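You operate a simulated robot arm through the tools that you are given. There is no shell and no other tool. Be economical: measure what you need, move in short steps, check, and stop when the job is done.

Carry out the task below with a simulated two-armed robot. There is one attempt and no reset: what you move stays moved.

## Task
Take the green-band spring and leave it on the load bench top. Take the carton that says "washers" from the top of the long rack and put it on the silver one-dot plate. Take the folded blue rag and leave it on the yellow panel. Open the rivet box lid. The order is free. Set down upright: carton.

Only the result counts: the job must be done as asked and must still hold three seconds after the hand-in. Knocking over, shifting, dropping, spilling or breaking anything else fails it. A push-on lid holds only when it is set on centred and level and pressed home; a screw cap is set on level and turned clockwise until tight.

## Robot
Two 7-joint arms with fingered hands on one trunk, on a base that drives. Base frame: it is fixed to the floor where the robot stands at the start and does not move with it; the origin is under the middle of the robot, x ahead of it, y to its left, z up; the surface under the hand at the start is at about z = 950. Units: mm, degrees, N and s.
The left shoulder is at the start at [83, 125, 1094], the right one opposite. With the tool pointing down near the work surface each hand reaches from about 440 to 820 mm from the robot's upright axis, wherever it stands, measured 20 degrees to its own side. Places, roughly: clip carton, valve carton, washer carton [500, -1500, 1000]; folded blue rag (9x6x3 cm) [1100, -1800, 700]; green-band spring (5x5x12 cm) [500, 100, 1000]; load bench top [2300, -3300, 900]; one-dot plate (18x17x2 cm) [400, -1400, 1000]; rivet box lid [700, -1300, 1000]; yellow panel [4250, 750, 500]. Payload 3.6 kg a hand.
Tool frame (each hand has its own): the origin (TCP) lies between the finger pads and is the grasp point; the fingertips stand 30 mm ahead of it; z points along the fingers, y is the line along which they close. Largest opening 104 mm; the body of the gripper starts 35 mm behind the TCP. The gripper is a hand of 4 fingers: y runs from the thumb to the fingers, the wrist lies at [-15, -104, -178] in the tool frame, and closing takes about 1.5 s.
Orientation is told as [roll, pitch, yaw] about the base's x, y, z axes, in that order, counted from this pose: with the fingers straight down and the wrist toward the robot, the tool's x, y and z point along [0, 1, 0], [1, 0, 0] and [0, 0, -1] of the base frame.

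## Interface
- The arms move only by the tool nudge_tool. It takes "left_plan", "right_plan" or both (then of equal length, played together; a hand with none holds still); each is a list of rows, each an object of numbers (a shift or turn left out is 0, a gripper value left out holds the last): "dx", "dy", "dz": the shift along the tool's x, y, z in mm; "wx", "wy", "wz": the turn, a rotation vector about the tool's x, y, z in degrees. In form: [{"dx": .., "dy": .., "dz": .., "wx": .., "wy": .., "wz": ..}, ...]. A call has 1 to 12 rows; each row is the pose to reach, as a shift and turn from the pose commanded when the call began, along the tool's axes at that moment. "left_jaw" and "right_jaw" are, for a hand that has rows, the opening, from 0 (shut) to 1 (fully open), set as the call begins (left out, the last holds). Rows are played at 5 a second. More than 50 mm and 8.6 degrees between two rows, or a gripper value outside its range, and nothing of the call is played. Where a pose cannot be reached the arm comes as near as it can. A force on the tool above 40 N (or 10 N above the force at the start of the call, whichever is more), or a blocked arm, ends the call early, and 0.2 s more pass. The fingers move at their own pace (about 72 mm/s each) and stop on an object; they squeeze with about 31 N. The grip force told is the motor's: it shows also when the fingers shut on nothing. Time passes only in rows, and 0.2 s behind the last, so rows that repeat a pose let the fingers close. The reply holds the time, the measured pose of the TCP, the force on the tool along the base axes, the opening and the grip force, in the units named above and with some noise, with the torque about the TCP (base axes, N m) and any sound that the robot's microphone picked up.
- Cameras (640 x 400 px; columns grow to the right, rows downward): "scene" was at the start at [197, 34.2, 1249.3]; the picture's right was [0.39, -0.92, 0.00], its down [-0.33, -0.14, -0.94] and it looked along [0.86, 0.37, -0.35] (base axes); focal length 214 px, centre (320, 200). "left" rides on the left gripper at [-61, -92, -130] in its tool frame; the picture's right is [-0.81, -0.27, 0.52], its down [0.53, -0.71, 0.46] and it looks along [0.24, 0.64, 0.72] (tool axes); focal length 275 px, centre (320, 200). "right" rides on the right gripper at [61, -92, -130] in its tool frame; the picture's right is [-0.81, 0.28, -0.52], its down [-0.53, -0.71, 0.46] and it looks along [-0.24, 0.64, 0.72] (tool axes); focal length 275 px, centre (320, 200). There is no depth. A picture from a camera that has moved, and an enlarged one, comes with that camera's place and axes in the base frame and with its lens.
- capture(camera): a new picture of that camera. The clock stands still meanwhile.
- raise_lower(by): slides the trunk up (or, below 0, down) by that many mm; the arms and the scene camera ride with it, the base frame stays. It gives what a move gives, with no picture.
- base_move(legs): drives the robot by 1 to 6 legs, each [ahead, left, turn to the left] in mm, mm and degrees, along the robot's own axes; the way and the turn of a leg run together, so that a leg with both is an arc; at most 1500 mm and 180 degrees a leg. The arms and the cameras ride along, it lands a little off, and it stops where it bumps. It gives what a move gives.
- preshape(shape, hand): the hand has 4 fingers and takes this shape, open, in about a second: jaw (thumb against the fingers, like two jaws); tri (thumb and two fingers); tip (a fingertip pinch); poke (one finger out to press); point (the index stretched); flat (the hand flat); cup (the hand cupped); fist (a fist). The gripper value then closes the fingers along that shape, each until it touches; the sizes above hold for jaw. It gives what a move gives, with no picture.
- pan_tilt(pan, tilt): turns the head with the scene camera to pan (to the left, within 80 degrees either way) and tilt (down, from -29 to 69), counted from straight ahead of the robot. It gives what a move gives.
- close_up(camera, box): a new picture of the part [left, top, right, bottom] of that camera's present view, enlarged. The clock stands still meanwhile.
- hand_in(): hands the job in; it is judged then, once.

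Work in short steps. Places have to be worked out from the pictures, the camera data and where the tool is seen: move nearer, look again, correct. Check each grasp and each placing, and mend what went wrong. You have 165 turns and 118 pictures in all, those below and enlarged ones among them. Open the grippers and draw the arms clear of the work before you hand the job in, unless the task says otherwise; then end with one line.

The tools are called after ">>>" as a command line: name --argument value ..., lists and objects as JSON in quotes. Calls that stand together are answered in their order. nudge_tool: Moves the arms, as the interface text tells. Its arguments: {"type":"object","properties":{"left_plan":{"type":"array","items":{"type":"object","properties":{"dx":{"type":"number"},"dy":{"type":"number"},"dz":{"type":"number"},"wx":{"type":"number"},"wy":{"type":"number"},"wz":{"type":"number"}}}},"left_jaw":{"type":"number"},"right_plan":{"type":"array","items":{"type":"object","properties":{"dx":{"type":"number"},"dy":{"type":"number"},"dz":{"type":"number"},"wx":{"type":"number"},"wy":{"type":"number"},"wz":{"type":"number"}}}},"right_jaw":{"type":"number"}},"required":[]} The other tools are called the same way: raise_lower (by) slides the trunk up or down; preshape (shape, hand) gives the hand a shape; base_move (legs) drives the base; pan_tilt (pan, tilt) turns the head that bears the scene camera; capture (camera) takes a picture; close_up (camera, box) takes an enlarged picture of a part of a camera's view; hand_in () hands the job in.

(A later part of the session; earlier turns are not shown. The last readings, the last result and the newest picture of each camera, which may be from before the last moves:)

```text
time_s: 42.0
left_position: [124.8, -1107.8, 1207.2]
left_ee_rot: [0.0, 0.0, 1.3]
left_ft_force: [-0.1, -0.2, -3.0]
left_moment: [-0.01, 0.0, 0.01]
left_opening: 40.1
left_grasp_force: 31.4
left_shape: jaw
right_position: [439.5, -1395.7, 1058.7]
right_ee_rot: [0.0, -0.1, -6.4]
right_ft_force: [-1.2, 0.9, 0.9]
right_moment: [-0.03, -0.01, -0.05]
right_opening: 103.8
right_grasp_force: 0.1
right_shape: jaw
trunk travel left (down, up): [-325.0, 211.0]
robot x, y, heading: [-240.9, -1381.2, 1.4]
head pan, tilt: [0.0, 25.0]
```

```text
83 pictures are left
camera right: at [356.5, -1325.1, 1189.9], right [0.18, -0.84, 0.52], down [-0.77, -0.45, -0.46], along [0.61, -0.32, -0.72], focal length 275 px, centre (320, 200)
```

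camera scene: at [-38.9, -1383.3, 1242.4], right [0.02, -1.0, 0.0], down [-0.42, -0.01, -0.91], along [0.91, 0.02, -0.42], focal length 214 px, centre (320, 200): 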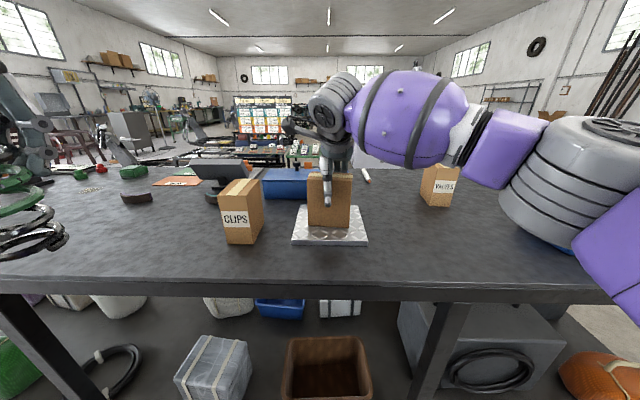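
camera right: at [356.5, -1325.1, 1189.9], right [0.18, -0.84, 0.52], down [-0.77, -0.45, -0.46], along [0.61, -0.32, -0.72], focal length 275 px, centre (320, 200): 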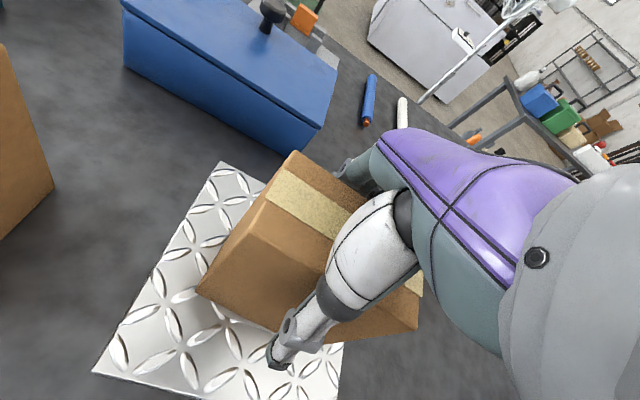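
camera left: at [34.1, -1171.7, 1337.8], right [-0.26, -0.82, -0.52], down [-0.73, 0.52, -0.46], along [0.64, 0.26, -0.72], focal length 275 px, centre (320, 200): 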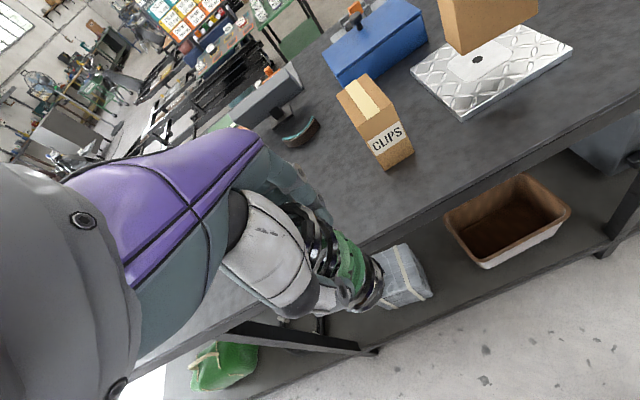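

Released. I'll lift the hand straight up and back, then study the rivet box.

>>> nudge_tool --right_plan '[{"dz": -25}, {"dz": -60}, {"dz": -100}, {"dz": -140}, {"dz": -160, "dx": -40}, {"dz": -160, "dx": -85}, {"dz": -160, "dx": -130}, {"dz": -160, "dx": -170}]'

>>> capture --camera "scene"

>>> close_up --camera "scene" --box '[230, 130, 390, 230]'

>>> capture --camera "right"

```text
time_s: 43.8
left_position: [123.6, -1108.8, 1206.4]
left_ee_rot: [-0.1, 0.1, 1.2]
left_ft_force: [-0.4, -0.3, -1.7]
left_moment: [-0.04, 0.0, -0.01]
left_opening: 40.0
left_grasp_force: 30.7
left_shape: jaw
right_position: [419.8, -1569.2, 1220.7]
right_ee_rot: [-0.1, 0.0, -6.4]
right_ft_force: [0.6, -0.5, 0.1]
right_moment: [0.0, 0.0, 0.02]
right_opening: 103.8
right_grasp_force: 0.2
right_shape: jaw
trunk travel left (down, up): [-325.0, 211.0]
robot x, y, heading: [-240.6, -1383.3, 1.3]
head pan, tilt: [0.0, 25.0]
```

```text
82 pictures are left
camera scene: at [-38.8, -1384.3, 1242.4], right [0.02, -1.0, 0.0], down [-0.42, -0.01, -0.91], along [0.91, 0.02, -0.42], focal length 214 px, centre (320, 200)
```

scene: 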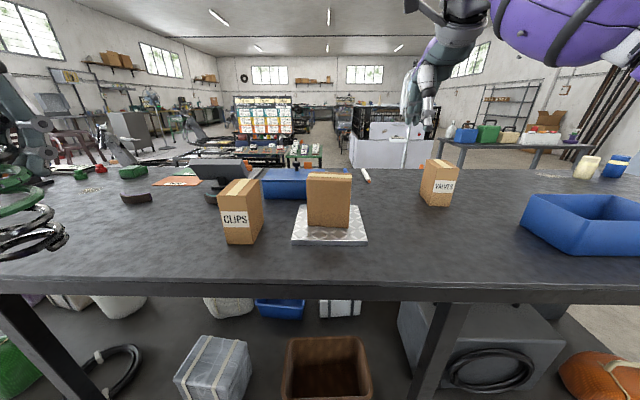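

```text
4.00 times, centred on (310, 180) of scene
camera zoom: at [-38.8, -1384.3, 1242.4], right [0.02, -1.0, 0.0], down [-0.42, -0.01, -0.91], along [0.91, 0.02, -0.42], focal length 858 px, centre (360, 280)
```

zoom: 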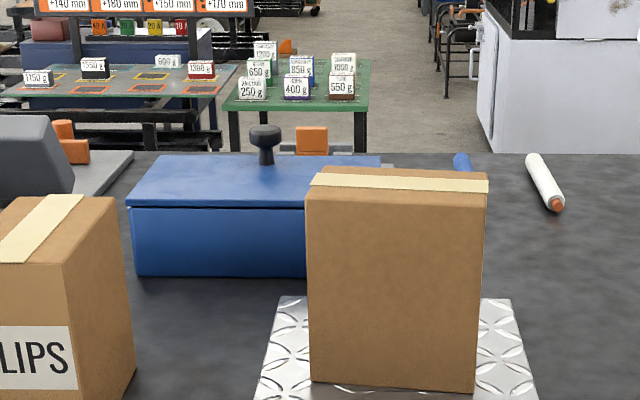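

```text
80 pictures are left
camera right: at [337.0, -1497.7, 1350.3], right [0.18, -0.84, 0.52], down [-0.77, -0.45, -0.46], along [0.61, -0.31, -0.72], focal length 275 px, centre (320, 200)
```

right: 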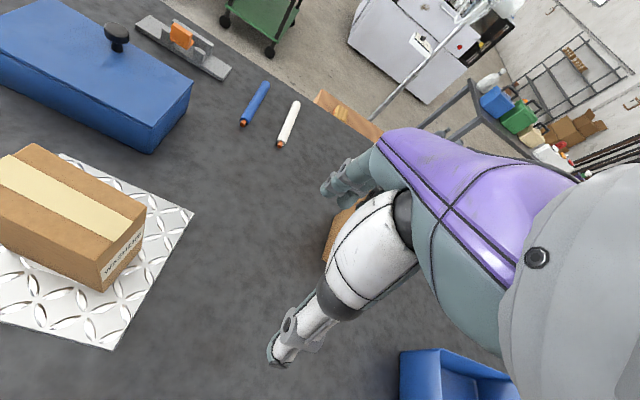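

The carton stands upright on the plate. I'll look closer at the box from the left and right hand cameras for hinge details.

>>> close_up --camera "left" --box '[280, 0, 480, 125]'

>>> close_up --camera "right" --box '[0, 0, 250, 160]'

```text
3.20 times, centred on (380, 62) of left
camera zoom: at [33.7, -1172.3, 1338.0], right [-0.26, -0.82, -0.52], down [-0.73, 0.52, -0.46], along [0.64, 0.26, -0.72], focal length 881 px, centre (128, 640)
```

zoom: 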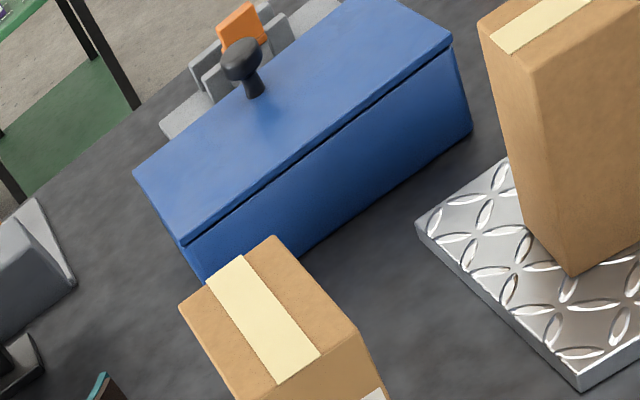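

```text
2.50 times, centred on (125, 80) of right
camera zoom: at [337.0, -1497.7, 1350.3], right [0.18, -0.84, 0.52], down [-0.77, -0.45, -0.46], along [0.61, -0.31, -0.72], focal length 688 px, centre (808, 500)
```

zoom: 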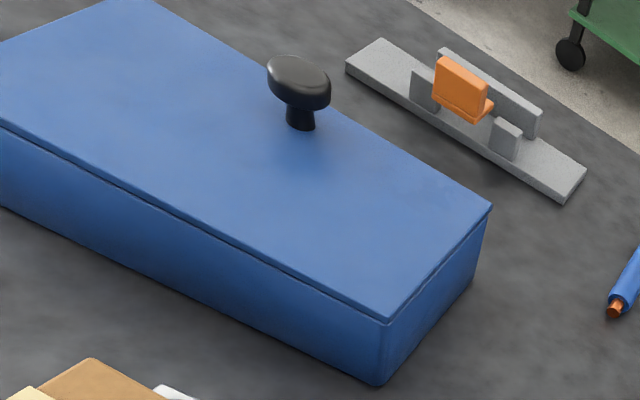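

The lid top is at z≈1010, spanning x 597–718 and y -1378 to -1187. The knob is at about [688, -1285] with its top near 1053, close to the far edge, so the hinge is probably on the robot side. I'll drive nearer: left 280, then ahead 235.

>>> base_move --legs '[[0, 280, -1.3], [235, 0, 0]]'

>>> capture --camera "right"

>>> pan_tilt --pan -20 --tilt 25

>>> capture --camera "scene"

```text
time_s: 48.1
left_position: [359.2, -843.2, 1207.5]
left_ee_rot: [0.0, 0.0, -0.4]
left_ft_force: [0.7, -0.1, -2.0]
left_moment: [0.0, 0.01, 0.03]
left_opening: 40.2
left_grasp_force: 31.1
left_shape: jaw
right_position: [640.7, -1311.1, 1219.4]
right_ee_rot: [0.0, 0.0, -8.1]
right_ft_force: [0.1, -0.2, -0.5]
right_moment: [0.0, -0.03, -0.01]
right_opening: 104.0
right_grasp_force: 0.0
right_shape: jaw
trunk travel left (down, up): [-325.0, 211.0]
robot x, y, heading: [-17.2, -1110.3, -0.5]
head pan, tilt: [0.0, 25.0]
```

```text
77 pictures are left
camera right: at [560.3, -1238.0, 1350.3], right [0.16, -0.84, 0.52], down [-0.78, -0.43, -0.46], along [0.6, -0.33, -0.72], focal length 275 px, centre (320, 200)
```

right: 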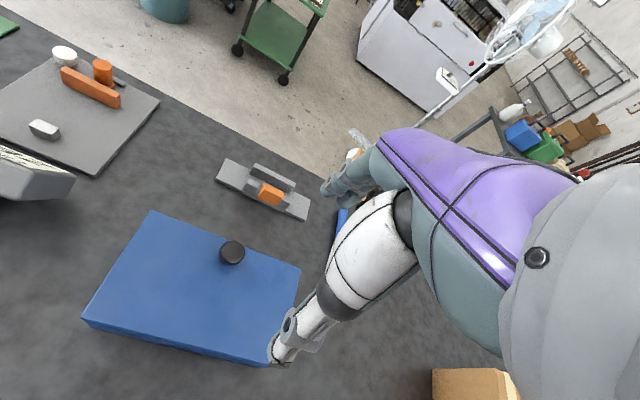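

```text
time_s: 49.0
left_position: [358.1, -842.9, 1207.3]
left_ee_rot: [-0.1, -0.1, -0.3]
left_ft_force: [0.0, -0.4, -2.9]
left_moment: [-0.05, 0.03, 0.0]
left_opening: 40.0
left_grasp_force: 31.4
left_shape: jaw
right_position: [642.0, -1310.9, 1220.5]
right_ee_rot: [0.0, 0.0, -8.3]
right_ft_force: [-0.4, 0.0, -0.1]
right_moment: [0.0, 0.0, 0.02]
right_opening: 103.9
right_grasp_force: 0.1
right_shape: jaw
trunk travel left (down, up): [-325.0, 211.0]
robot x, y, heading: [-15.6, -1110.0, -0.1]
head pan, tilt: [-20.0, 25.0]
```

```text
76 pictures are left
camera scene: at [181.7, -1145.1, 1242.4], right [-0.35, -0.94, 0.0], down [-0.4, 0.15, -0.91], along [0.85, -0.32, -0.42], focal length 214 px, centre (320, 200)
```

scene: 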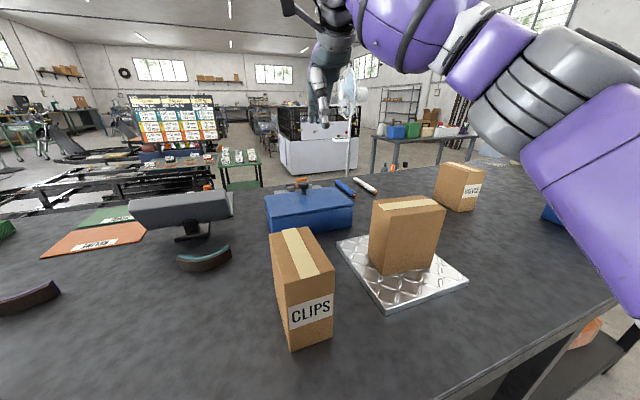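

The knob top is refined to [685, -1283, 1051]. I'll turn the right hand to yaw -90 above it so the fingers close along y and the knob can pivot in the grip.

>>> nudge_tool --right_plan '[{"dx": 4, "dy": 4, "wz": 8.2}, {"dx": 8, "dy": 8, "wz": 16.4}, {"dx": 12, "dy": 12, "wz": 24.5}, {"dx": 16, "dy": 16, "wz": 32.7}, {"dx": 20, "dy": 20, "wz": 40.9}, {"dx": 24, "dy": 24, "wz": 49}, {"dx": 28, "dy": 28, "wz": 57.2}, {"dx": 32, "dy": 32, "wz": 65.4}, {"dx": 34, "dy": 36, "wz": 73.6}, {"dx": 34, "dy": 39, "dz": 30, "wz": 81.8}, {"dx": 34, "dy": 39, "dz": 70, "wz": 81.8}, {"dx": 34, "dy": 39, "dz": 70, "wz": 81.8}]'

>>> capture --camera "right"

>>> capture --camera "scene"

```text
time_s: 51.5
left_position: [358.9, -844.2, 1207.8]
left_ee_rot: [0.0, 0.0, -0.4]
left_ft_force: [0.2, 0.5, -2.1]
left_moment: [-0.04, 0.05, -0.01]
left_opening: 40.0
left_grasp_force: 31.5
left_shape: jaw
right_position: [624.4, -1276.7, 1141.5]
right_ee_rot: [0.2, 0.1, -90.2]
right_ft_force: [-0.3, 0.0, -0.1]
right_moment: [0.02, -0.01, 0.0]
right_opening: 104.0
right_grasp_force: 0.0
right_shape: jaw
right hand out of reach, approached as far as the arm can: row 5, 6, 7, 8, 9, 10, 11, 12
trunk travel left (down, up): [-325.0, 211.0]
robot x, y, heading: [-16.6, -1111.2, -0.5]
head pan, tilt: [-20.0, 25.0]
```

```text
75 pictures are left
camera right: at [685.0, -1185.9, 1271.8], right [-0.81, -0.27, 0.52], down [-0.53, 0.71, -0.46], along [-0.24, -0.64, -0.72], focal length 275 px, centre (320, 200)
```

right: 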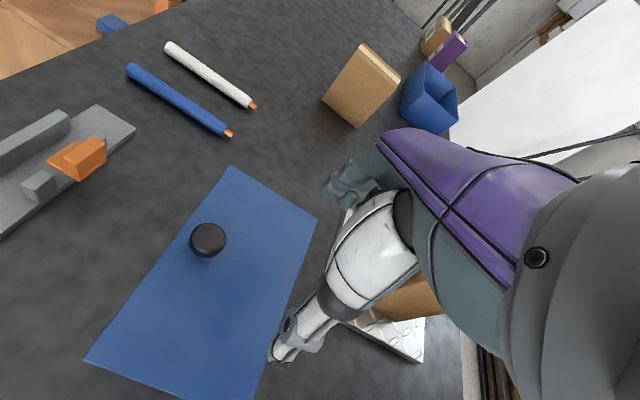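

```text
74 pictures are left
camera scene: at [181.4, -1145.2, 1242.5], right [-0.35, -0.94, 0.0], down [-0.4, 0.15, -0.91], along [0.85, -0.32, -0.42], focal length 214 px, centre (320, 200)
```

scene: 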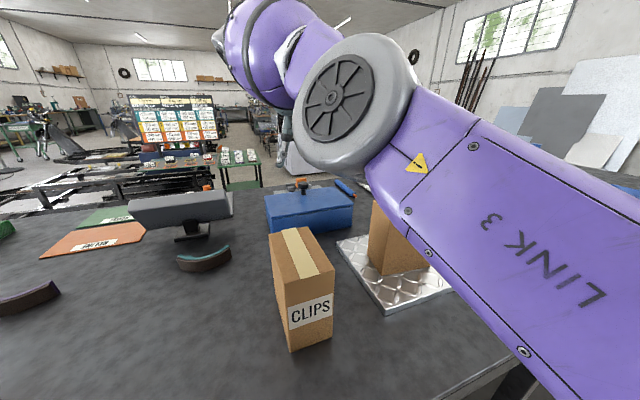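

Yaw -90 is about 60 mm short of reach because the wrist is above the shoulder. Raising the trunk 130 mm should extend the reach and lift the elbow clear of the carton.

>>> raise_lower --by 130

>>> nudge_tool --right_plan '[{"dz": 1}, {"dz": 1}]'

>>> capture --camera "scene"

```text
time_s: 53.1
left_position: [359.4, -842.3, 1337.1]
left_ee_rot: [-0.1, 0.1, -0.4]
left_ft_force: [1.2, 0.2, -1.8]
left_moment: [-0.05, -0.02, -0.02]
left_opening: 40.3
left_grasp_force: 30.8
left_shape: jaw
right_position: [582.1, -1276.2, 1367.3]
right_ee_rot: [10.1, -0.2, -89.9]
right_ft_force: [-0.2, 0.6, -0.2]
right_moment: [0.01, 0.02, 0.0]
right_opening: 104.0
right_grasp_force: 0.1
right_shape: jaw
trunk travel left (down, up): [-455.0, 81.0]
robot x, y, heading: [-18.7, -1111.1, -0.2]
head pan, tilt: [-20.0, 25.0]
```

```text
time_s: 53.7
left_position: [359.1, -842.4, 1338.0]
left_ee_rot: [-0.1, -0.1, -0.4]
left_ft_force: [-0.9, -0.3, -2.3]
left_moment: [-0.02, 0.0, -0.04]
left_opening: 39.9
left_grasp_force: 31.2
left_shape: jaw
right_position: [581.8, -1275.8, 1366.4]
right_ee_rot: [10.2, -0.1, -90.0]
right_ft_force: [0.2, -0.7, -0.5]
right_moment: [-0.01, -0.01, -0.01]
right_opening: 104.0
right_grasp_force: 0.0
right_shape: jaw
trunk travel left (down, up): [-455.0, 81.0]
robot x, y, heading: [-15.9, -1110.0, -0.4]
head pan, tilt: [-20.0, 25.0]
```

```text
73 pictures are left
camera scene: at [142.4, -1144.8, 1379.0], right [-0.35, -0.94, 0.0], down [-0.4, 0.15, -0.91], along [0.85, -0.32, -0.42], focal length 214 px, centre (320, 200)
```

scene: 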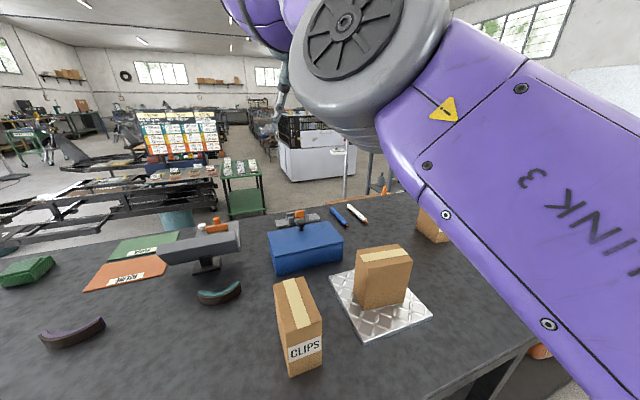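

The commanded pose is now unclear (roll 10°). I'll lower in small steps and read the result.

>>> nudge_tool --right_plan '[{"dz": 40}, {"dz": 80}, {"dz": 120}, {"dz": 120}]'

```text
time_s: 54.7
left_position: [357.8, -842.1, 1337.7]
left_ee_rot: [0.0, 0.0, -0.5]
left_ft_force: [0.0, -0.5, -1.7]
left_moment: [-0.01, -0.02, 0.02]
left_opening: 40.1
left_grasp_force: 31.6
left_shape: jaw
right_position: [605.1, -1273.4, 1249.4]
right_ee_rot: [10.1, -0.1, -90.0]
right_ft_force: [1.0, -0.8, 0.2]
right_moment: [0.02, -0.02, 0.01]
right_opening: 104.2
right_grasp_force: 0.0
right_shape: jaw
trunk travel left (down, up): [-455.0, 81.0]
robot x, y, heading: [-15.7, -1109.0, -0.5]
head pan, tilt: [-20.0, 25.0]
```

>>> nudge_tool --right_plan '[{"dz": 35, "wx": -5}, {"dz": 70, "wx": -10}, {"dz": 105, "wx": -10}, {"dz": 105, "wx": -10}]'

>>> capture --camera "right"

```text
time_s: 55.7
left_position: [358.0, -843.5, 1337.1]
left_ee_rot: [0.0, -0.1, -0.3]
left_ft_force: [0.0, -0.8, -2.4]
left_moment: [-0.02, -0.04, 0.0]
left_opening: 39.9
left_grasp_force: 30.5
left_shape: jaw
right_position: [621.8, -1278.2, 1147.6]
right_ee_rot: [10.2, -9.9, -91.8]
right_ft_force: [0.3, -0.8, -0.6]
right_moment: [0.02, -0.03, 0.0]
right_opening: 104.2
right_grasp_force: 0.1
right_shape: jaw
trunk travel left (down, up): [-455.0, 81.0]
robot x, y, heading: [-15.7, -1110.9, -0.6]
head pan, tilt: [-20.0, 25.0]
```

```text
72 pictures are left
camera right: at [663.2, -1165.2, 1267.3], right [-0.9, -0.18, 0.41], down [-0.42, 0.62, -0.66], along [-0.13, -0.76, -0.63], focal length 275 px, centre (320, 200)
```

right: 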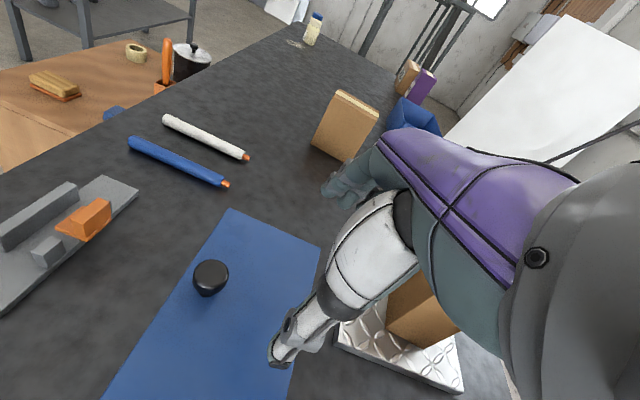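

Reach ends at about x 622 at this yaw, so driving closer would fix it. I'll look down to see the gap between base and bench.

>>> pan_tilt --pan 25 --tilt 69

>>> capture --camera "scene"

```text
time_s: 56.9
left_position: [358.0, -842.4, 1336.9]
left_ee_rot: [0.0, 0.0, -0.5]
left_ft_force: [-0.1, 0.3, -1.7]
left_moment: [-0.02, 0.02, 0.0]
left_opening: 40.1
left_grasp_force: 31.6
left_shape: jaw
right_position: [622.6, -1277.1, 1146.4]
right_ee_rot: [10.4, -9.9, -91.7]
right_ft_force: [1.0, -1.1, -0.3]
right_moment: [-0.02, -0.02, 0.01]
right_opening: 104.1
right_grasp_force: 0.1
right_shape: jaw
trunk travel left (down, up): [-455.0, 81.0]
robot x, y, heading: [-13.1, -1108.1, -0.6]
head pan, tilt: [25.0, 68.8]
```

```text
71 pictures are left
camera scene: at [106.9, -1089.5, 1319.7], right [0.42, -0.91, 0.0], down [-0.85, -0.39, -0.36], along [0.33, 0.15, -0.93], focal length 214 px, centre (320, 200)
```

scene: 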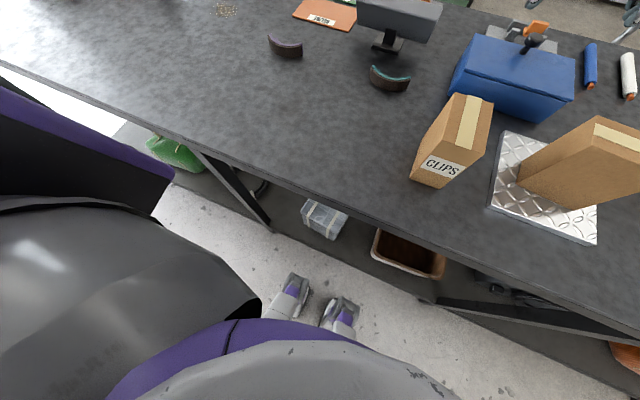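

The toes are at x≈75 and the bench edge is at about 241, so there is room. I'll drive ahead 85 mm.

>>> base_move --legs '[[85, 0, 0]]'

>>> nudge_tool --right_plan '[{"wx": 5, "wy": -5}, {"wx": 10, "wy": -10}, {"wx": 10, "wy": -10}]'

>>> capture --camera "right"

```text
time_s: 57.9
left_position: [442.3, -843.7, 1337.5]
left_ee_rot: [0.0, 0.0, -0.4]
left_ft_force: [0.3, -0.1, -2.0]
left_moment: [0.0, 0.0, -0.03]
left_opening: 39.9
left_grasp_force: 30.9
left_shape: jaw
right_position: [704.1, -1277.9, 1146.2]
right_ee_rot: [10.3, -10.0, -91.7]
right_ft_force: [-0.7, -1.2, 0.8]
right_moment: [0.01, 0.01, -0.01]
right_opening: 103.9
right_grasp_force: 0.1
right_shape: jaw
trunk travel left (down, up): [-455.0, 81.0]
robot x, y, heading: [66.1, -1114.0, -0.6]
head pan, tilt: [25.0, 68.8]
```

```text
time_s: 58.7
left_position: [440.1, -843.1, 1337.7]
left_ee_rot: [0.0, -0.1, -0.4]
left_ft_force: [-0.8, 0.4, -1.9]
left_moment: [0.0, 0.0, 0.04]
left_opening: 40.0
left_grasp_force: 31.0
left_shape: jaw
right_position: [703.8, -1279.0, 1147.6]
right_ee_rot: [0.1, 0.1, -90.8]
right_ft_force: [-0.2, 0.1, 0.4]
right_moment: [0.01, 0.01, 0.0]
right_opening: 104.1
right_grasp_force: 0.0
right_shape: jaw
trunk travel left (down, up): [-455.0, 81.0]
robot x, y, heading: [68.6, -1109.0, -0.5]
head pan, tilt: [25.0, 68.8]
```

```text
70 pictures are left
camera right: at [768.5, -1188.3, 1277.0], right [-0.82, -0.26, 0.52], down [-0.52, 0.72, -0.46], along [-0.25, -0.64, -0.73], focal length 275 px, centre (320, 200)
```

right: 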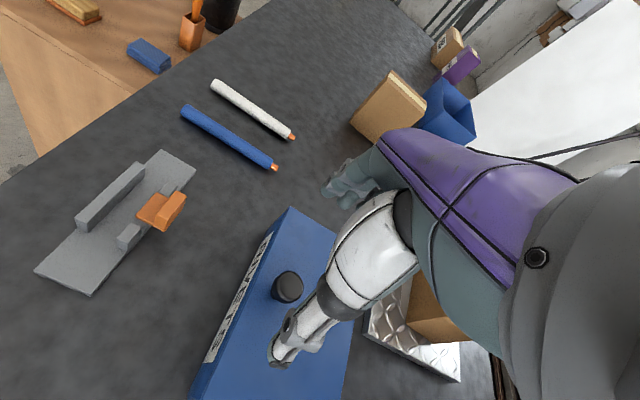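

The RIVETS label faces away from the robot, so the hinge is on the robot side. The knob is at about [691, -1284]; I'll lower over it to z 1048.

>>> nudge_tool --right_plan '[{"dx": -13, "dy": 5, "dz": 30}, {"dx": -13, "dy": 5, "dz": 65}, {"dx": -13, "dy": 5, "dz": 99}, {"dx": -13, "dy": 5, "dz": 99}]'

>>> capture --camera "right"

```text
time_s: 59.7
left_position: [440.6, -843.5, 1337.5]
left_ee_rot: [0.1, 0.0, -0.4]
left_ft_force: [-0.4, 0.1, -2.3]
left_moment: [-0.05, 0.0, 0.02]
left_opening: 40.1
left_grasp_force: 30.5
left_shape: jaw
right_position: [690.7, -1284.4, 1048.6]
right_ee_rot: [0.2, 0.0, -90.8]
right_ft_force: [-0.2, 0.3, 2.6]
right_moment: [-0.16, 0.02, 0.03]
right_opening: 103.7
right_grasp_force: 0.0
right_shape: jaw
trunk travel left (down, up): [-455.0, 81.0]
robot x, y, heading: [70.4, -1109.8, -0.3]
head pan, tilt: [25.0, 68.8]
```

```text
69 pictures are left
camera right: at [754.8, -1193.8, 1178.5], right [-0.82, -0.26, 0.51], down [-0.52, 0.72, -0.46], along [-0.25, -0.64, -0.73], focal length 275 px, centre (320, 200)
```

right: 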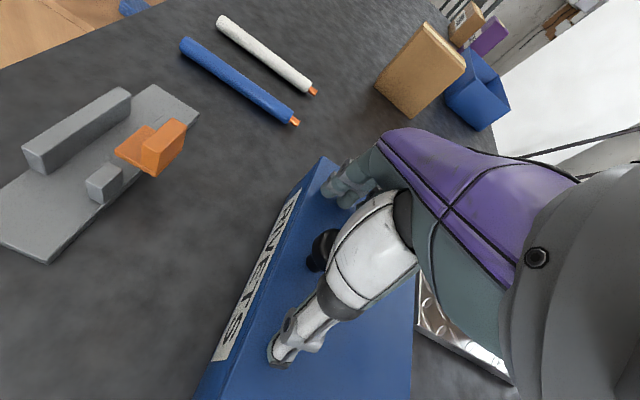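

The knob is near the TCP. I'll raise 3 mm because a tip may be brushing the lid, then close.

>>> nudge_tool --right_plan '[{"dz": -3}, {"dz": -3}]'

>>> nudge_tool --right_plan '[{"dz": 0}, {"dz": 0}, {"dz": 0}, {"dz": 0}, {"dz": 0}, {"dz": 0}, {"dz": 0}, {"dz": 0}, {"dz": 0}]' --right_jaw 0

>>> capture --camera "right"

```text
time_s: 60.3
left_position: [440.8, -842.9, 1337.4]
left_ee_rot: [0.0, 0.0, -0.4]
left_ft_force: [0.5, -0.2, -2.4]
left_moment: [-0.02, -0.04, 0.01]
left_opening: 39.9
left_grasp_force: 31.0
left_shape: jaw
right_position: [692.5, -1283.4, 1051.3]
right_ee_rot: [0.2, -0.1, -90.9]
right_ft_force: [0.1, 0.0, -0.6]
right_moment: [0.05, 0.02, -0.03]
right_opening: 103.9
right_grasp_force: 0.1
right_shape: jaw
trunk travel left (down, up): [-455.0, 81.0]
robot x, y, heading: [69.5, -1112.7, -0.6]
head pan, tilt: [25.0, 68.8]
```

```text
time_s: 62.3
left_position: [440.8, -842.7, 1337.6]
left_ee_rot: [-0.1, 0.0, -0.3]
left_ft_force: [-0.1, 0.2, -2.2]
left_moment: [-0.02, 0.0, 0.0]
left_opening: 40.1
left_grasp_force: 30.8
left_shape: jaw
right_position: [691.8, -1282.3, 1050.3]
right_ee_rot: [0.2, 0.0, -90.8]
right_ft_force: [0.0, 5.4, -0.6]
right_moment: [-0.13, 0.07, -0.01]
right_opening: 17.8
right_grasp_force: 30.6
right_shape: jaw
trunk travel left (down, up): [-455.0, 81.0]
robot x, y, heading: [67.9, -1111.6, -0.3]
head pan, tilt: [25.0, 68.8]
```

```text
68 pictures are left
camera right: at [754.9, -1192.5, 1181.1], right [-0.82, -0.26, 0.51], down [-0.52, 0.72, -0.46], along [-0.25, -0.64, -0.73], focal length 275 px, centre (320, 200)
```

right: 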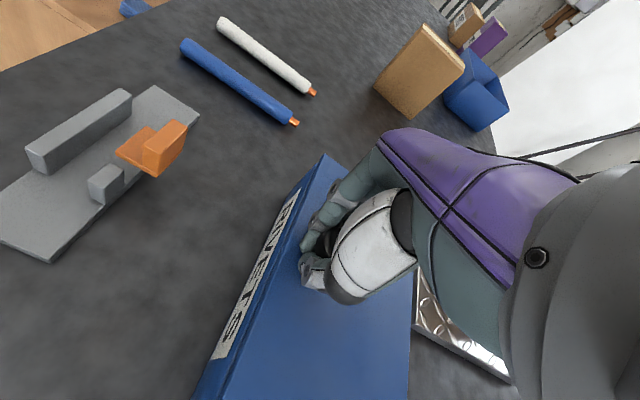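

The fingers hold the stem under the cap (18 mm). I'll lift along the arc about the front hinge to about 20° and check the forces.

>>> nudge_tool --right_plan '[{"dx": -3, "dz": -8, "wy": 2}, {"dx": -7.5, "dz": -16, "wy": 4}, {"dx": -12, "dz": -23, "wy": 7}, {"dx": -18, "dz": -30, "wy": 10}, {"dx": -18, "dz": -30, "wy": 10}]'

>>> capture --camera "right"

>>> capture --camera "scene"

```text
time_s: 63.5
left_position: [444.0, -842.0, 1337.3]
left_ee_rot: [-0.1, 0.1, -0.4]
left_ft_force: [-0.5, -0.3, -2.6]
left_moment: [-0.02, -0.01, 0.05]
left_opening: 39.9
left_grasp_force: 31.4
left_shape: jaw
right_position: [675.8, -1282.4, 1082.4]
right_ee_rot: [10.5, 0.1, -90.8]
right_ft_force: [18.4, 5.6, 7.1]
right_moment: [-0.15, -0.63, 0.03]
right_opening: 17.5
right_grasp_force: 31.2
right_shape: jaw
trunk travel left (down, up): [-455.0, 81.0]
robot x, y, heading: [69.2, -1109.7, -0.4]
head pan, tilt: [25.0, 68.8]
```

```text
67 pictures are left
camera right: at [715.3, -1191.7, 1220.7], right [-0.89, -0.26, 0.36], down [-0.43, 0.72, -0.54], along [-0.12, -0.64, -0.76], focal length 275 px, centre (320, 200)
```

right: 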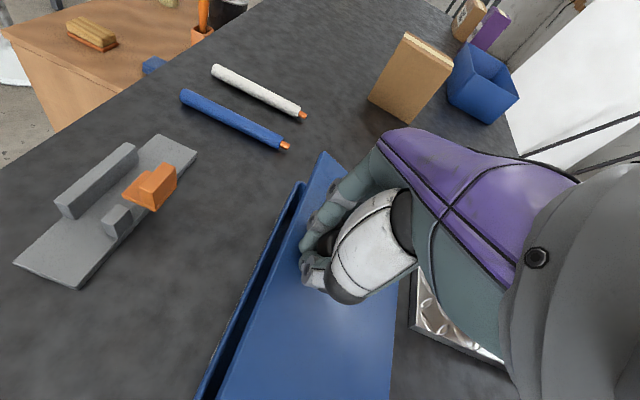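

```text
66 pictures are left
camera scene: at [191.5, -1088.8, 1319.5], right [0.42, -0.91, 0.0], down [-0.85, -0.39, -0.36], along [0.33, 0.15, -0.93], focal length 214 px, centre (320, 200)
```

scene: 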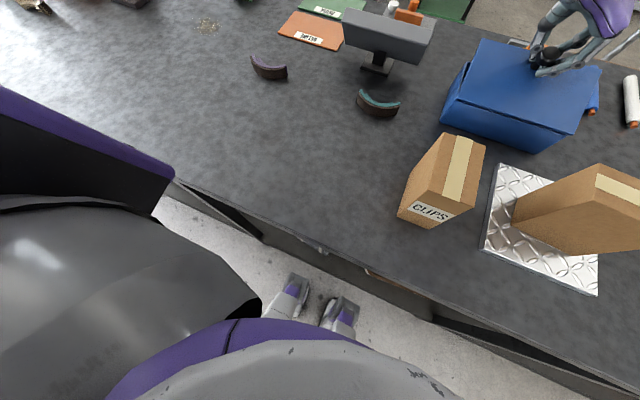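

The lid swings about the front hinge. Fx of 18 N says I'm pulling back too much, so the next steps favour lift over pull.

>>> nudge_tool --right_plan '[{"dz": -6, "dx": 2, "wy": 3}, {"dz": -12, "dx": 1, "wy": 6}, {"dz": -17, "dx": -4, "wy": 9}, {"dz": -17, "dx": -4, "wy": 9}]'

>>> pan_tilt --pan -30 --tilt 40

>>> capture --camera "scene"

```text
time_s: 64.5
left_position: [440.3, -842.5, 1337.2]
left_ee_rot: [0.0, 0.0, -0.4]
left_ft_force: [-0.3, -0.2, -1.6]
left_moment: [-0.02, -0.04, -0.01]
left_opening: 40.0
left_grasp_force: 30.7
left_shape: jaw
right_position: [664.8, -1281.8, 1096.5]
right_ee_rot: [19.0, 0.0, -90.8]
right_ft_force: [-6.3, 4.3, -6.8]
right_moment: [-0.13, 0.09, -0.03]
right_opening: 17.2
right_grasp_force: 31.0
right_shape: jaw
trunk travel left (down, up): [-455.0, 81.0]
robot x, y, heading: [67.1, -1115.4, -0.6]
head pan, tilt: [25.0, 68.8]
```

```text
time_s: 65.8
left_position: [440.4, -843.0, 1337.0]
left_ee_rot: [-0.1, 0.0, -0.4]
left_ft_force: [0.1, 0.8, -1.6]
left_moment: [-0.01, -0.01, 0.02]
left_opening: 39.6
left_grasp_force: 30.9
left_shape: jaw
right_position: [664.4, -1280.7, 1097.1]
right_ee_rot: [19.1, 0.0, -90.9]
right_ft_force: [-9.6, 3.7, -7.9]
right_moment: [-0.14, 0.17, -0.06]
right_opening: 16.9
right_grasp_force: 30.8
right_shape: jaw
trunk travel left (down, up): [-455.0, 81.0]
robot x, y, heading: [66.8, -1112.9, -0.6]
head pan, tilt: [-30.0, 40.0]
```

```text
65 pictures are left
camera scene: at [211.3, -1155.9, 1355.8], right [-0.51, -0.86, 0.0], down [-0.55, 0.32, -0.77], along [0.66, -0.39, -0.64], focal length 214 px, centre (320, 200)
```

scene: 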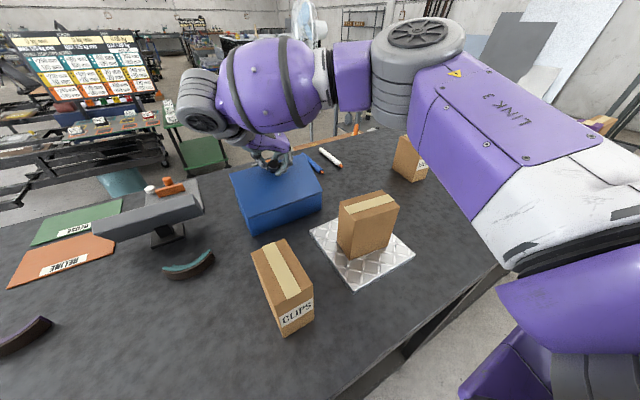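

Forces are now small and radially inward, and the lid is up about 30°. I'll continue the arc with a slightly smaller radius to about 58°.

>>> nudge_tool --right_plan '[{"dx": -7.3, "dz": 2.2, "wy": 1}, {"dx": -14.6, "dz": -8, "wy": 4}, {"dx": -23.1, "dz": -17.3, "wy": 7}, {"dx": -32.7, "dz": -25.5, "wy": 11}, {"dx": -44.7, "dz": -33.3, "wy": 15}, {"dx": -44.7, "dz": -33.3, "wy": 15}]'

>>> capture --camera "scene"

>>> capture --camera "right"

```text
time_s: 66.7
left_position: [440.3, -842.6, 1336.6]
left_ee_rot: [0.0, 0.0, -0.3]
left_ft_force: [0.2, 0.7, -2.2]
left_moment: [0.01, 0.0, 0.01]
left_opening: 39.5
left_grasp_force: 30.8
left_shape: jaw
right_position: [636.9, -1280.4, 1114.7]
right_ee_rot: [29.9, 0.2, -90.9]
right_ft_force: [6.6, 2.4, 7.1]
right_moment: [-0.12, -0.43, -0.09]
right_opening: 16.8
right_grasp_force: 31.1
right_shape: jaw
trunk travel left (down, up): [-455.0, 81.0]
robot x, y, heading: [63.4, -1111.9, -0.5]
head pan, tilt: [-30.0, 40.0]
stopped in row 4 (right hand): the force on the tool passed its limit at 42 N (the readings are from after the stop); the commanded pose is now the measured one
```

```text
64 pictures are left
camera scene: at [212.3, -1156.1, 1355.5], right [-0.51, -0.86, 0.0], down [-0.55, 0.32, -0.77], along [0.66, -0.39, -0.64], focal length 214 px, centre (320, 200)
```

scene: 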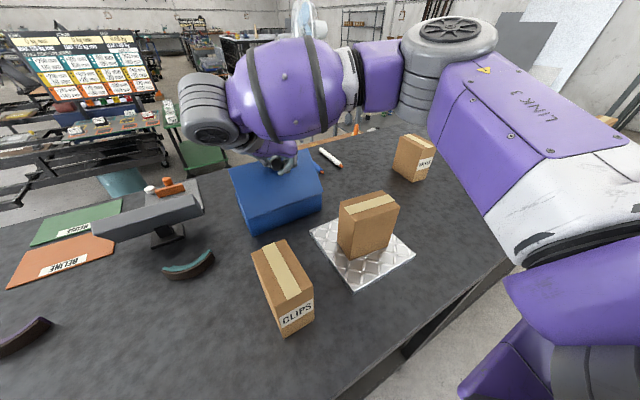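

```text
63 pictures are left
camera right: at [628.8, -1190.1, 1259.1], right [-0.96, -0.26, 0.05], down [-0.22, 0.72, -0.66], along [0.14, -0.64, -0.75], focal length 275 px, centre (320, 200)
```

right: 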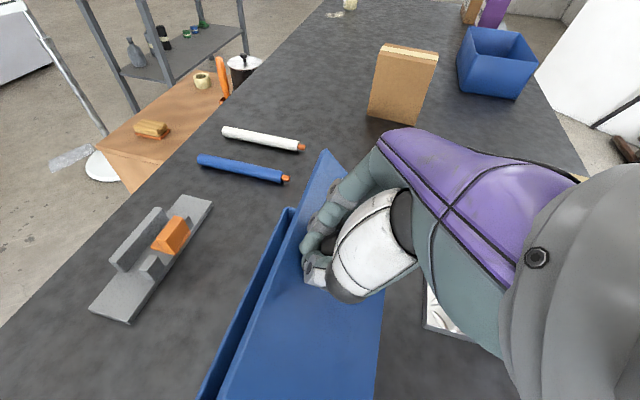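

A force stop. The lid is up about 45–50°, and the residual force is outward. I'll go on with smaller steps and a slightly larger radius, tilting the hand along.

>>> nudge_tool --right_plan '[{"dx": -3, "dz": -4, "wy": 2}, {"dx": -6.3, "dz": -7.7, "wy": 4}, {"dx": -9.6, "dz": -11.2, "wy": 6}, {"dx": -13, "dz": -14.8, "wy": 8}, {"dx": -16.8, "dz": -18, "wy": 10}, {"dx": -20.5, "dz": -21.4, "wy": 12}, {"dx": -20.5, "dz": -21.4, "wy": 12}]'

>>> capture --camera "scene"

```text
time_s: 68.3
left_position: [441.5, -843.7, 1337.1]
left_ee_rot: [0.0, 0.0, -0.4]
left_ft_force: [-0.3, 0.0, -1.6]
left_moment: [-0.02, -0.03, 0.01]
left_opening: 40.2
left_grasp_force: 31.0
left_shape: jaw
right_position: [609.0, -1280.5, 1126.5]
right_ee_rot: [41.9, 0.1, -91.1]
right_ft_force: [11.8, -2.7, 24.6]
right_moment: [-0.14, -0.93, -0.1]
right_opening: 16.6
right_grasp_force: 31.6
right_shape: jaw
trunk travel left (down, up): [-455.0, 81.0]
robot x, y, heading: [66.7, -1109.4, -0.3]
head pan, tilt: [-30.0, 40.0]
```

```text
62 pictures are left
camera scene: at [212.2, -1156.0, 1355.9], right [-0.51, -0.86, 0.0], down [-0.55, 0.33, -0.77], along [0.66, -0.39, -0.64], focal length 214 px, centre (320, 200)
```

scene: 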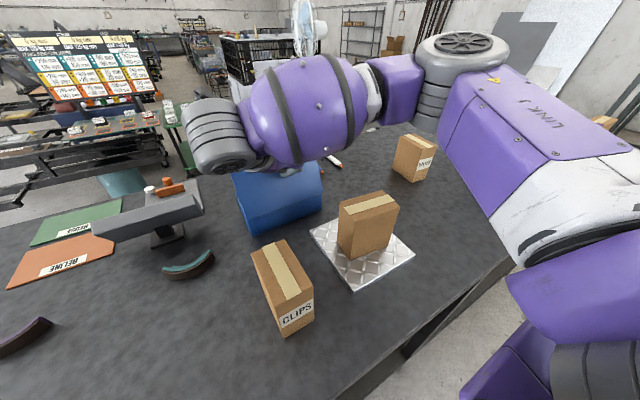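

The outward force along the lid means I should let the grip ride about 5 mm further out. I'll continue to about 75°.

>>> nudge_tool --right_plan '[{"dx": 4.9, "dz": -1.7}, {"dx": 1.6, "dz": -5.6, "wy": 1.5}, {"dx": -1.6, "dz": -9.6, "wy": 3}, {"dx": -5.2, "dz": -13.2, "wy": 4.5}, {"dx": -8.7, "dz": -16.8, "wy": 6}, {"dx": -12.6, "dz": -20.2, "wy": 7.5}, {"dx": -16.5, "dz": -23.6, "wy": 9}, {"dx": -16.5, "dz": -23.6, "wy": 9}]'

>>> capture --camera "scene"

>>> capture --camera "right"

```text
time_s: 70.1
left_position: [440.5, -842.3, 1337.7]
left_ee_rot: [0.0, 0.0, -0.5]
left_ft_force: [0.4, 0.4, -3.5]
left_moment: [-0.04, -0.02, 0.02]
left_opening: 39.8
left_grasp_force: 30.4
left_shape: jaw
right_position: [581.9, -1279.2, 1128.5]
right_ee_rot: [50.4, 0.1, -91.0]
right_ft_force: [5.3, -1.3, 9.7]
right_moment: [-0.02, -0.64, -0.04]
right_opening: 16.0
right_grasp_force: 30.7
right_shape: jaw
trunk travel left (down, up): [-455.0, 81.0]
robot x, y, heading: [69.8, -1110.1, -0.5]
head pan, tilt: [-30.0, 40.0]
```

```text
61 pictures are left
camera scene: at [212.3, -1156.2, 1355.8], right [-0.51, -0.86, 0.0], down [-0.55, 0.33, -0.77], along [0.66, -0.39, -0.64], focal length 214 px, centre (320, 200)
```

scene: 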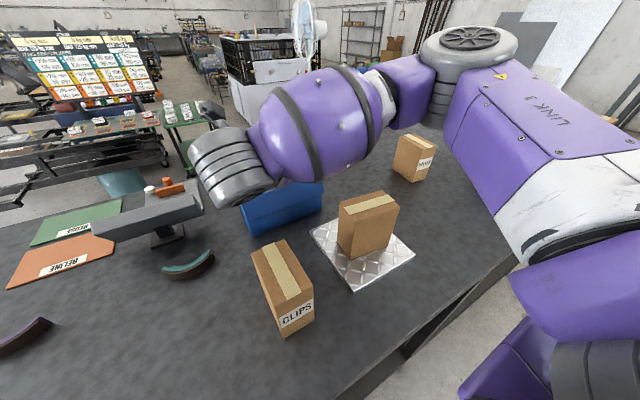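

```text
60 pictures are left
camera right: at [522.1, -1188.4, 1259.0], right [-0.92, -0.26, -0.3], down [0.02, 0.71, -0.7], along [0.39, -0.65, -0.65], focal length 275 px, centre (320, 200)
```

right: 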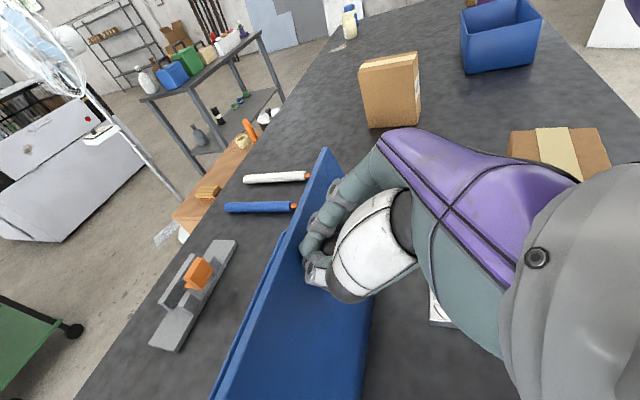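

The lid is at about 78°, with small forces. I'll carry it past vertical to about 100°.

>>> nudge_tool --right_plan '[{"dx": -4.5, "dz": -5, "wy": 2}, {"dx": -9, "dz": -10, "wy": 3.5}, {"dx": -13.4, "dz": -14.9, "wy": 5}, {"dx": -19, "dz": -18.6, "wy": 6.5}, {"dx": -25, "dz": -22.3, "wy": 8}, {"dx": -30.5, "dz": -25.9, "wy": 9}, {"dx": -36, "dz": -28.7, "wy": 9}, {"dx": -41, "dz": -31.2, "wy": 9}, {"dx": -41, "dz": -31.2, "wy": 9}]'

>>> capture --camera "right"

>>> capture --camera "scene"

```text
time_s: 72.3
left_position: [444.6, -841.7, 1335.5]
left_ee_rot: [-0.1, 0.2, -0.3]
left_ft_force: [-0.8, 0.0, -0.6]
left_moment: [-0.04, -0.01, -0.01]
left_opening: 40.0
left_grasp_force: 31.2
left_shape: jaw
right_position: [536.7, -1278.5, 1121.1]
right_ee_rot: [60.4, 0.4, -90.9]
right_ft_force: [19.4, 0.5, 1.9]
right_moment: [-0.02, -0.53, 0.27]
right_opening: 14.1
right_grasp_force: 31.3
right_shape: jaw
trunk travel left (down, up): [-455.0, 81.0]
robot x, y, heading: [69.2, -1110.8, -0.2]
head pan, tilt: [-30.0, 40.0]
stopped in row 9 (right hand): the force on the tool passed its limit at 40 N (the readings are from after the stop); the commanded pose is now the measured one
```

```text
59 pictures are left
camera right: at [455.3, -1187.5, 1238.8], right [-0.85, -0.26, -0.45], down [0.14, 0.72, -0.68], along [0.5, -0.65, -0.57], focal length 275 px, centre (320, 200)
```

right: 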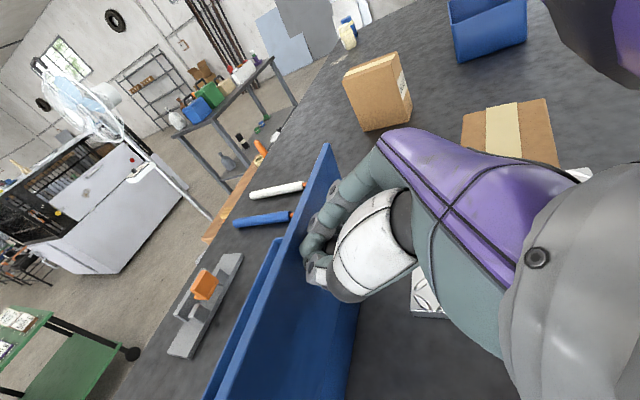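

```text
58 pictures are left
camera scene: at [215.7, -1156.5, 1355.1], right [-0.51, -0.86, 0.0], down [-0.56, 0.32, -0.76], along [0.66, -0.39, -0.64], focal length 214 px, centre (320, 200)
```

scene: 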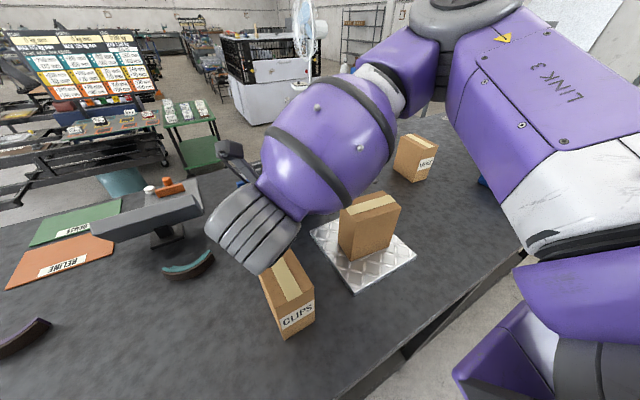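

The lid is at about 101°, resting against its stop. I'll relax slightly, then open the fingers.

>>> nudge_tool --right_plan '[{"dx": 2, "dz": 2}, {"dx": 2, "dz": 2}]'

>>> nudge_tool --right_plan '[{"dz": 0}, {"dz": 0}, {"dz": 0}, {"dz": 0}, {"dz": 0}, {"dz": 0}]' --right_jaw 1

>>> capture --camera "right"

```text
time_s: 72.9
left_position: [443.7, -841.3, 1336.5]
left_ee_rot: [0.0, 0.0, -0.4]
left_ft_force: [0.2, -0.8, -2.6]
left_moment: [-0.02, -0.01, 0.01]
left_opening: 40.0
left_grasp_force: 30.6
left_shape: jaw
right_position: [535.5, -1278.9, 1120.8]
right_ee_rot: [60.0, 0.3, -90.8]
right_ft_force: [12.3, 0.6, 0.0]
right_moment: [-0.01, -0.45, 0.18]
right_opening: 14.3
right_grasp_force: 30.8
right_shape: jaw
trunk travel left (down, up): [-455.0, 81.0]
robot x, y, heading: [68.3, -1112.1, -0.6]
head pan, tilt: [-30.0, 40.0]
```

```text
time_s: 74.3
left_position: [440.9, -843.8, 1338.4]
left_ee_rot: [0.0, 0.1, -0.3]
left_ft_force: [0.5, 0.5, -2.2]
left_moment: [0.01, -0.02, -0.02]
left_opening: 39.9
left_grasp_force: 30.7
left_shape: jaw
right_position: [534.6, -1279.1, 1121.7]
right_ee_rot: [60.2, 0.3, -90.9]
right_ft_force: [-0.4, -0.4, 0.5]
right_moment: [0.04, 0.01, 0.0]
right_opening: 103.3
right_grasp_force: 0.1
right_shape: jaw
trunk travel left (down, up): [-455.0, 81.0]
robot x, y, heading: [68.4, -1115.0, -0.3]
head pan, tilt: [-30.0, 40.0]
```

```text
57 pictures are left
camera right: at [454.6, -1187.7, 1239.9], right [-0.86, -0.26, -0.45], down [0.14, 0.71, -0.69], along [0.5, -0.65, -0.57], focal length 275 px, centre (320, 200)
```

right: 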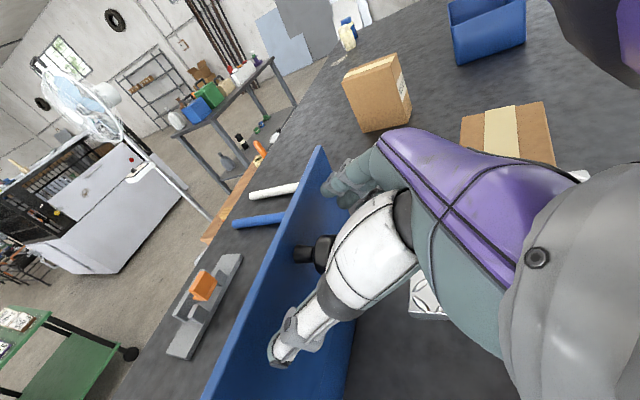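

The lid stays open on its own. I'll withdraw the hand along its axis, then up and clear.

>>> nudge_tool --right_plan '[{"dz": -25}, {"dz": -50}, {"dz": -75, "dx": 10}, {"dz": -95, "dx": 45}, {"dz": -115, "dx": 80}, {"dz": -135, "dx": 115}, {"dz": -135, "dx": 115}]'

>>> capture --camera "scene"

>>> capture --camera "right"

```text
time_s: 75.9
left_position: [441.6, -842.9, 1337.1]
left_ee_rot: [0.0, -0.1, -0.4]
left_ft_force: [0.6, 0.1, -3.4]
left_moment: [-0.01, 0.01, -0.02]
left_opening: 39.7
left_grasp_force: 31.1
left_shape: jaw
right_position: [477.0, -1279.7, 1289.0]
right_ee_rot: [60.1, 0.3, -90.9]
right_ft_force: [-0.3, -0.9, 0.0]
right_moment: [0.0, 0.0, 0.01]
right_opening: 103.8
right_grasp_force: 0.0
right_shape: jaw
right hand out of reach, approached as far as the arm can: row 3
trunk travel left (down, up): [-455.0, 81.0]
robot x, y, heading: [66.7, -1111.3, -0.4]
head pan, tilt: [-30.0, 40.0]
```

```text
56 pictures are left
camera scene: at [213.0, -1156.4, 1355.7], right [-0.51, -0.86, 0.0], down [-0.55, 0.33, -0.77], along [0.66, -0.39, -0.64], focal length 214 px, centre (320, 200)
```

scene: 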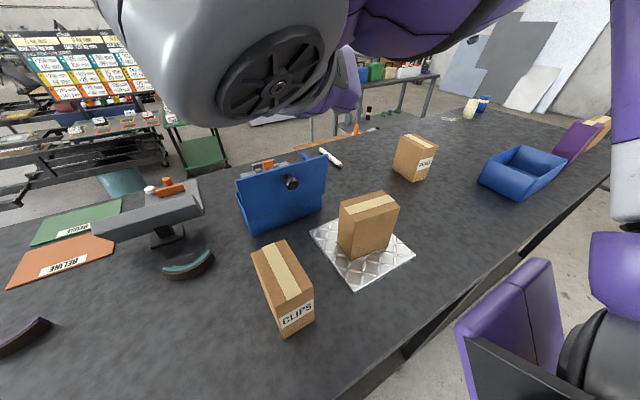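

```text
55 pictures are left
camera right: at [397.3, -1188.2, 1407.1], right [-0.86, -0.26, -0.45], down [0.14, 0.71, -0.69], along [0.5, -0.65, -0.58], focal length 275 px, centre (320, 200)
```

right: 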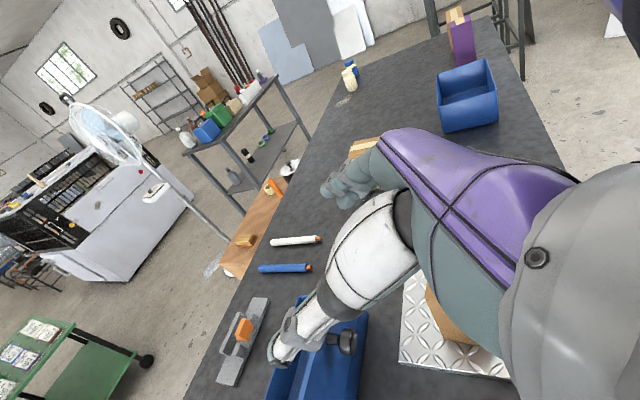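

The rivet box lid stands open and the carton is undisturbed. I'll back off, then unwind the right hand.

>>> base_move --legs '[[-350, 0, 0]]'

>>> nudge_tool --right_plan '[{"wy": -8}, {"wy": -16}, {"wy": -24}, {"wy": -32}, {"wy": -40}, {"wy": -48}, {"wy": -56}, {"wy": -60}]'

>>> nudge_tool --right_plan '[{"wz": -8}, {"wz": -16}, {"wz": -24}, {"wz": -32}, {"wz": -40}, {"wz": -48}, {"wz": -56}, {"wz": -64}, {"wz": -72}, {"wz": -80}, {"wz": -88}, {"wz": -90}]'

>>> raise_lower --by -130

```text
time_s: 78.2
left_position: [89.9, -838.8, 1337.0]
left_ee_rot: [-0.1, 0.1, 0.2]
left_ft_force: [0.1, 0.1, -1.4]
left_moment: [0.0, 0.01, 0.0]
left_opening: 40.0
left_grasp_force: 31.3
left_shape: jaw
right_position: [128.6, -1275.1, 1287.9]
right_ee_rot: [60.2, 0.3, -90.3]
right_ft_force: [0.6, 0.7, 0.1]
right_moment: [-0.01, 0.0, -0.03]
right_opening: 103.7
right_grasp_force: 0.1
right_shape: jaw
trunk travel left (down, up): [-455.0, 81.0]
robot x, y, heading: [-282.5, -1112.0, 0.1]
head pan, tilt: [-30.0, 40.0]
```

```text
time_s: 80.0
left_position: [90.4, -838.7, 1337.1]
left_ee_rot: [0.0, 0.0, 0.2]
left_ft_force: [1.0, 0.2, -3.0]
left_moment: [-0.03, -0.01, -0.03]
left_opening: 39.9
left_grasp_force: 31.1
left_shape: jaw
right_position: [132.6, -1273.5, 1282.4]
right_ee_rot: [0.1, 0.5, -90.3]
right_ft_force: [0.4, 0.7, 0.3]
right_moment: [-0.02, 0.01, 0.03]
right_opening: 103.6
right_grasp_force: 0.1
right_shape: jaw
right hand out of reach, approached as far as the arm can: row 7, 8
trunk travel left (down, up): [-455.0, 81.0]
robot x, y, heading: [-285.3, -1112.8, 0.3]
head pan, tilt: [-30.0, 40.0]
```

```text
time_s: 82.6
left_position: [89.3, -838.7, 1336.4]
left_ee_rot: [0.0, 0.1, 0.1]
left_ft_force: [-0.8, 0.2, -1.8]
left_moment: [-0.01, 0.0, 0.0]
left_opening: 40.1
left_grasp_force: 30.9
left_shape: jaw
right_position: [132.4, -1273.7, 1282.5]
right_ee_rot: [0.3, -0.2, -0.1]
right_ft_force: [-0.6, 0.3, 0.6]
right_moment: [0.0, -0.01, 0.01]
right_opening: 103.7
right_grasp_force: 0.1
right_shape: jaw
trunk travel left (down, up): [-455.0, 81.0]
robot x, y, heading: [-284.0, -1111.7, 0.2]
head pan, tilt: [-30.0, 40.0]
```

```text
time_s: 84.2
left_position: [88.7, -838.7, 1207.0]
left_ee_rot: [-0.1, 0.0, 0.2]
left_ft_force: [0.5, 0.0, -2.2]
left_moment: [-0.01, 0.02, 0.0]
left_opening: 39.9
left_grasp_force: 31.0
left_shape: jaw
right_position: [131.6, -1274.7, 1153.1]
right_ee_rot: [0.4, -0.2, -0.3]
right_ft_force: [0.6, 0.6, -0.9]
right_moment: [0.0, 0.01, 0.0]
right_opening: 103.8
right_grasp_force: 0.0
right_shape: jaw
trunk travel left (down, up): [-325.0, 211.0]
robot x, y, heading: [-282.0, -1110.9, 0.1]
head pan, tilt: [-30.0, 40.0]
```

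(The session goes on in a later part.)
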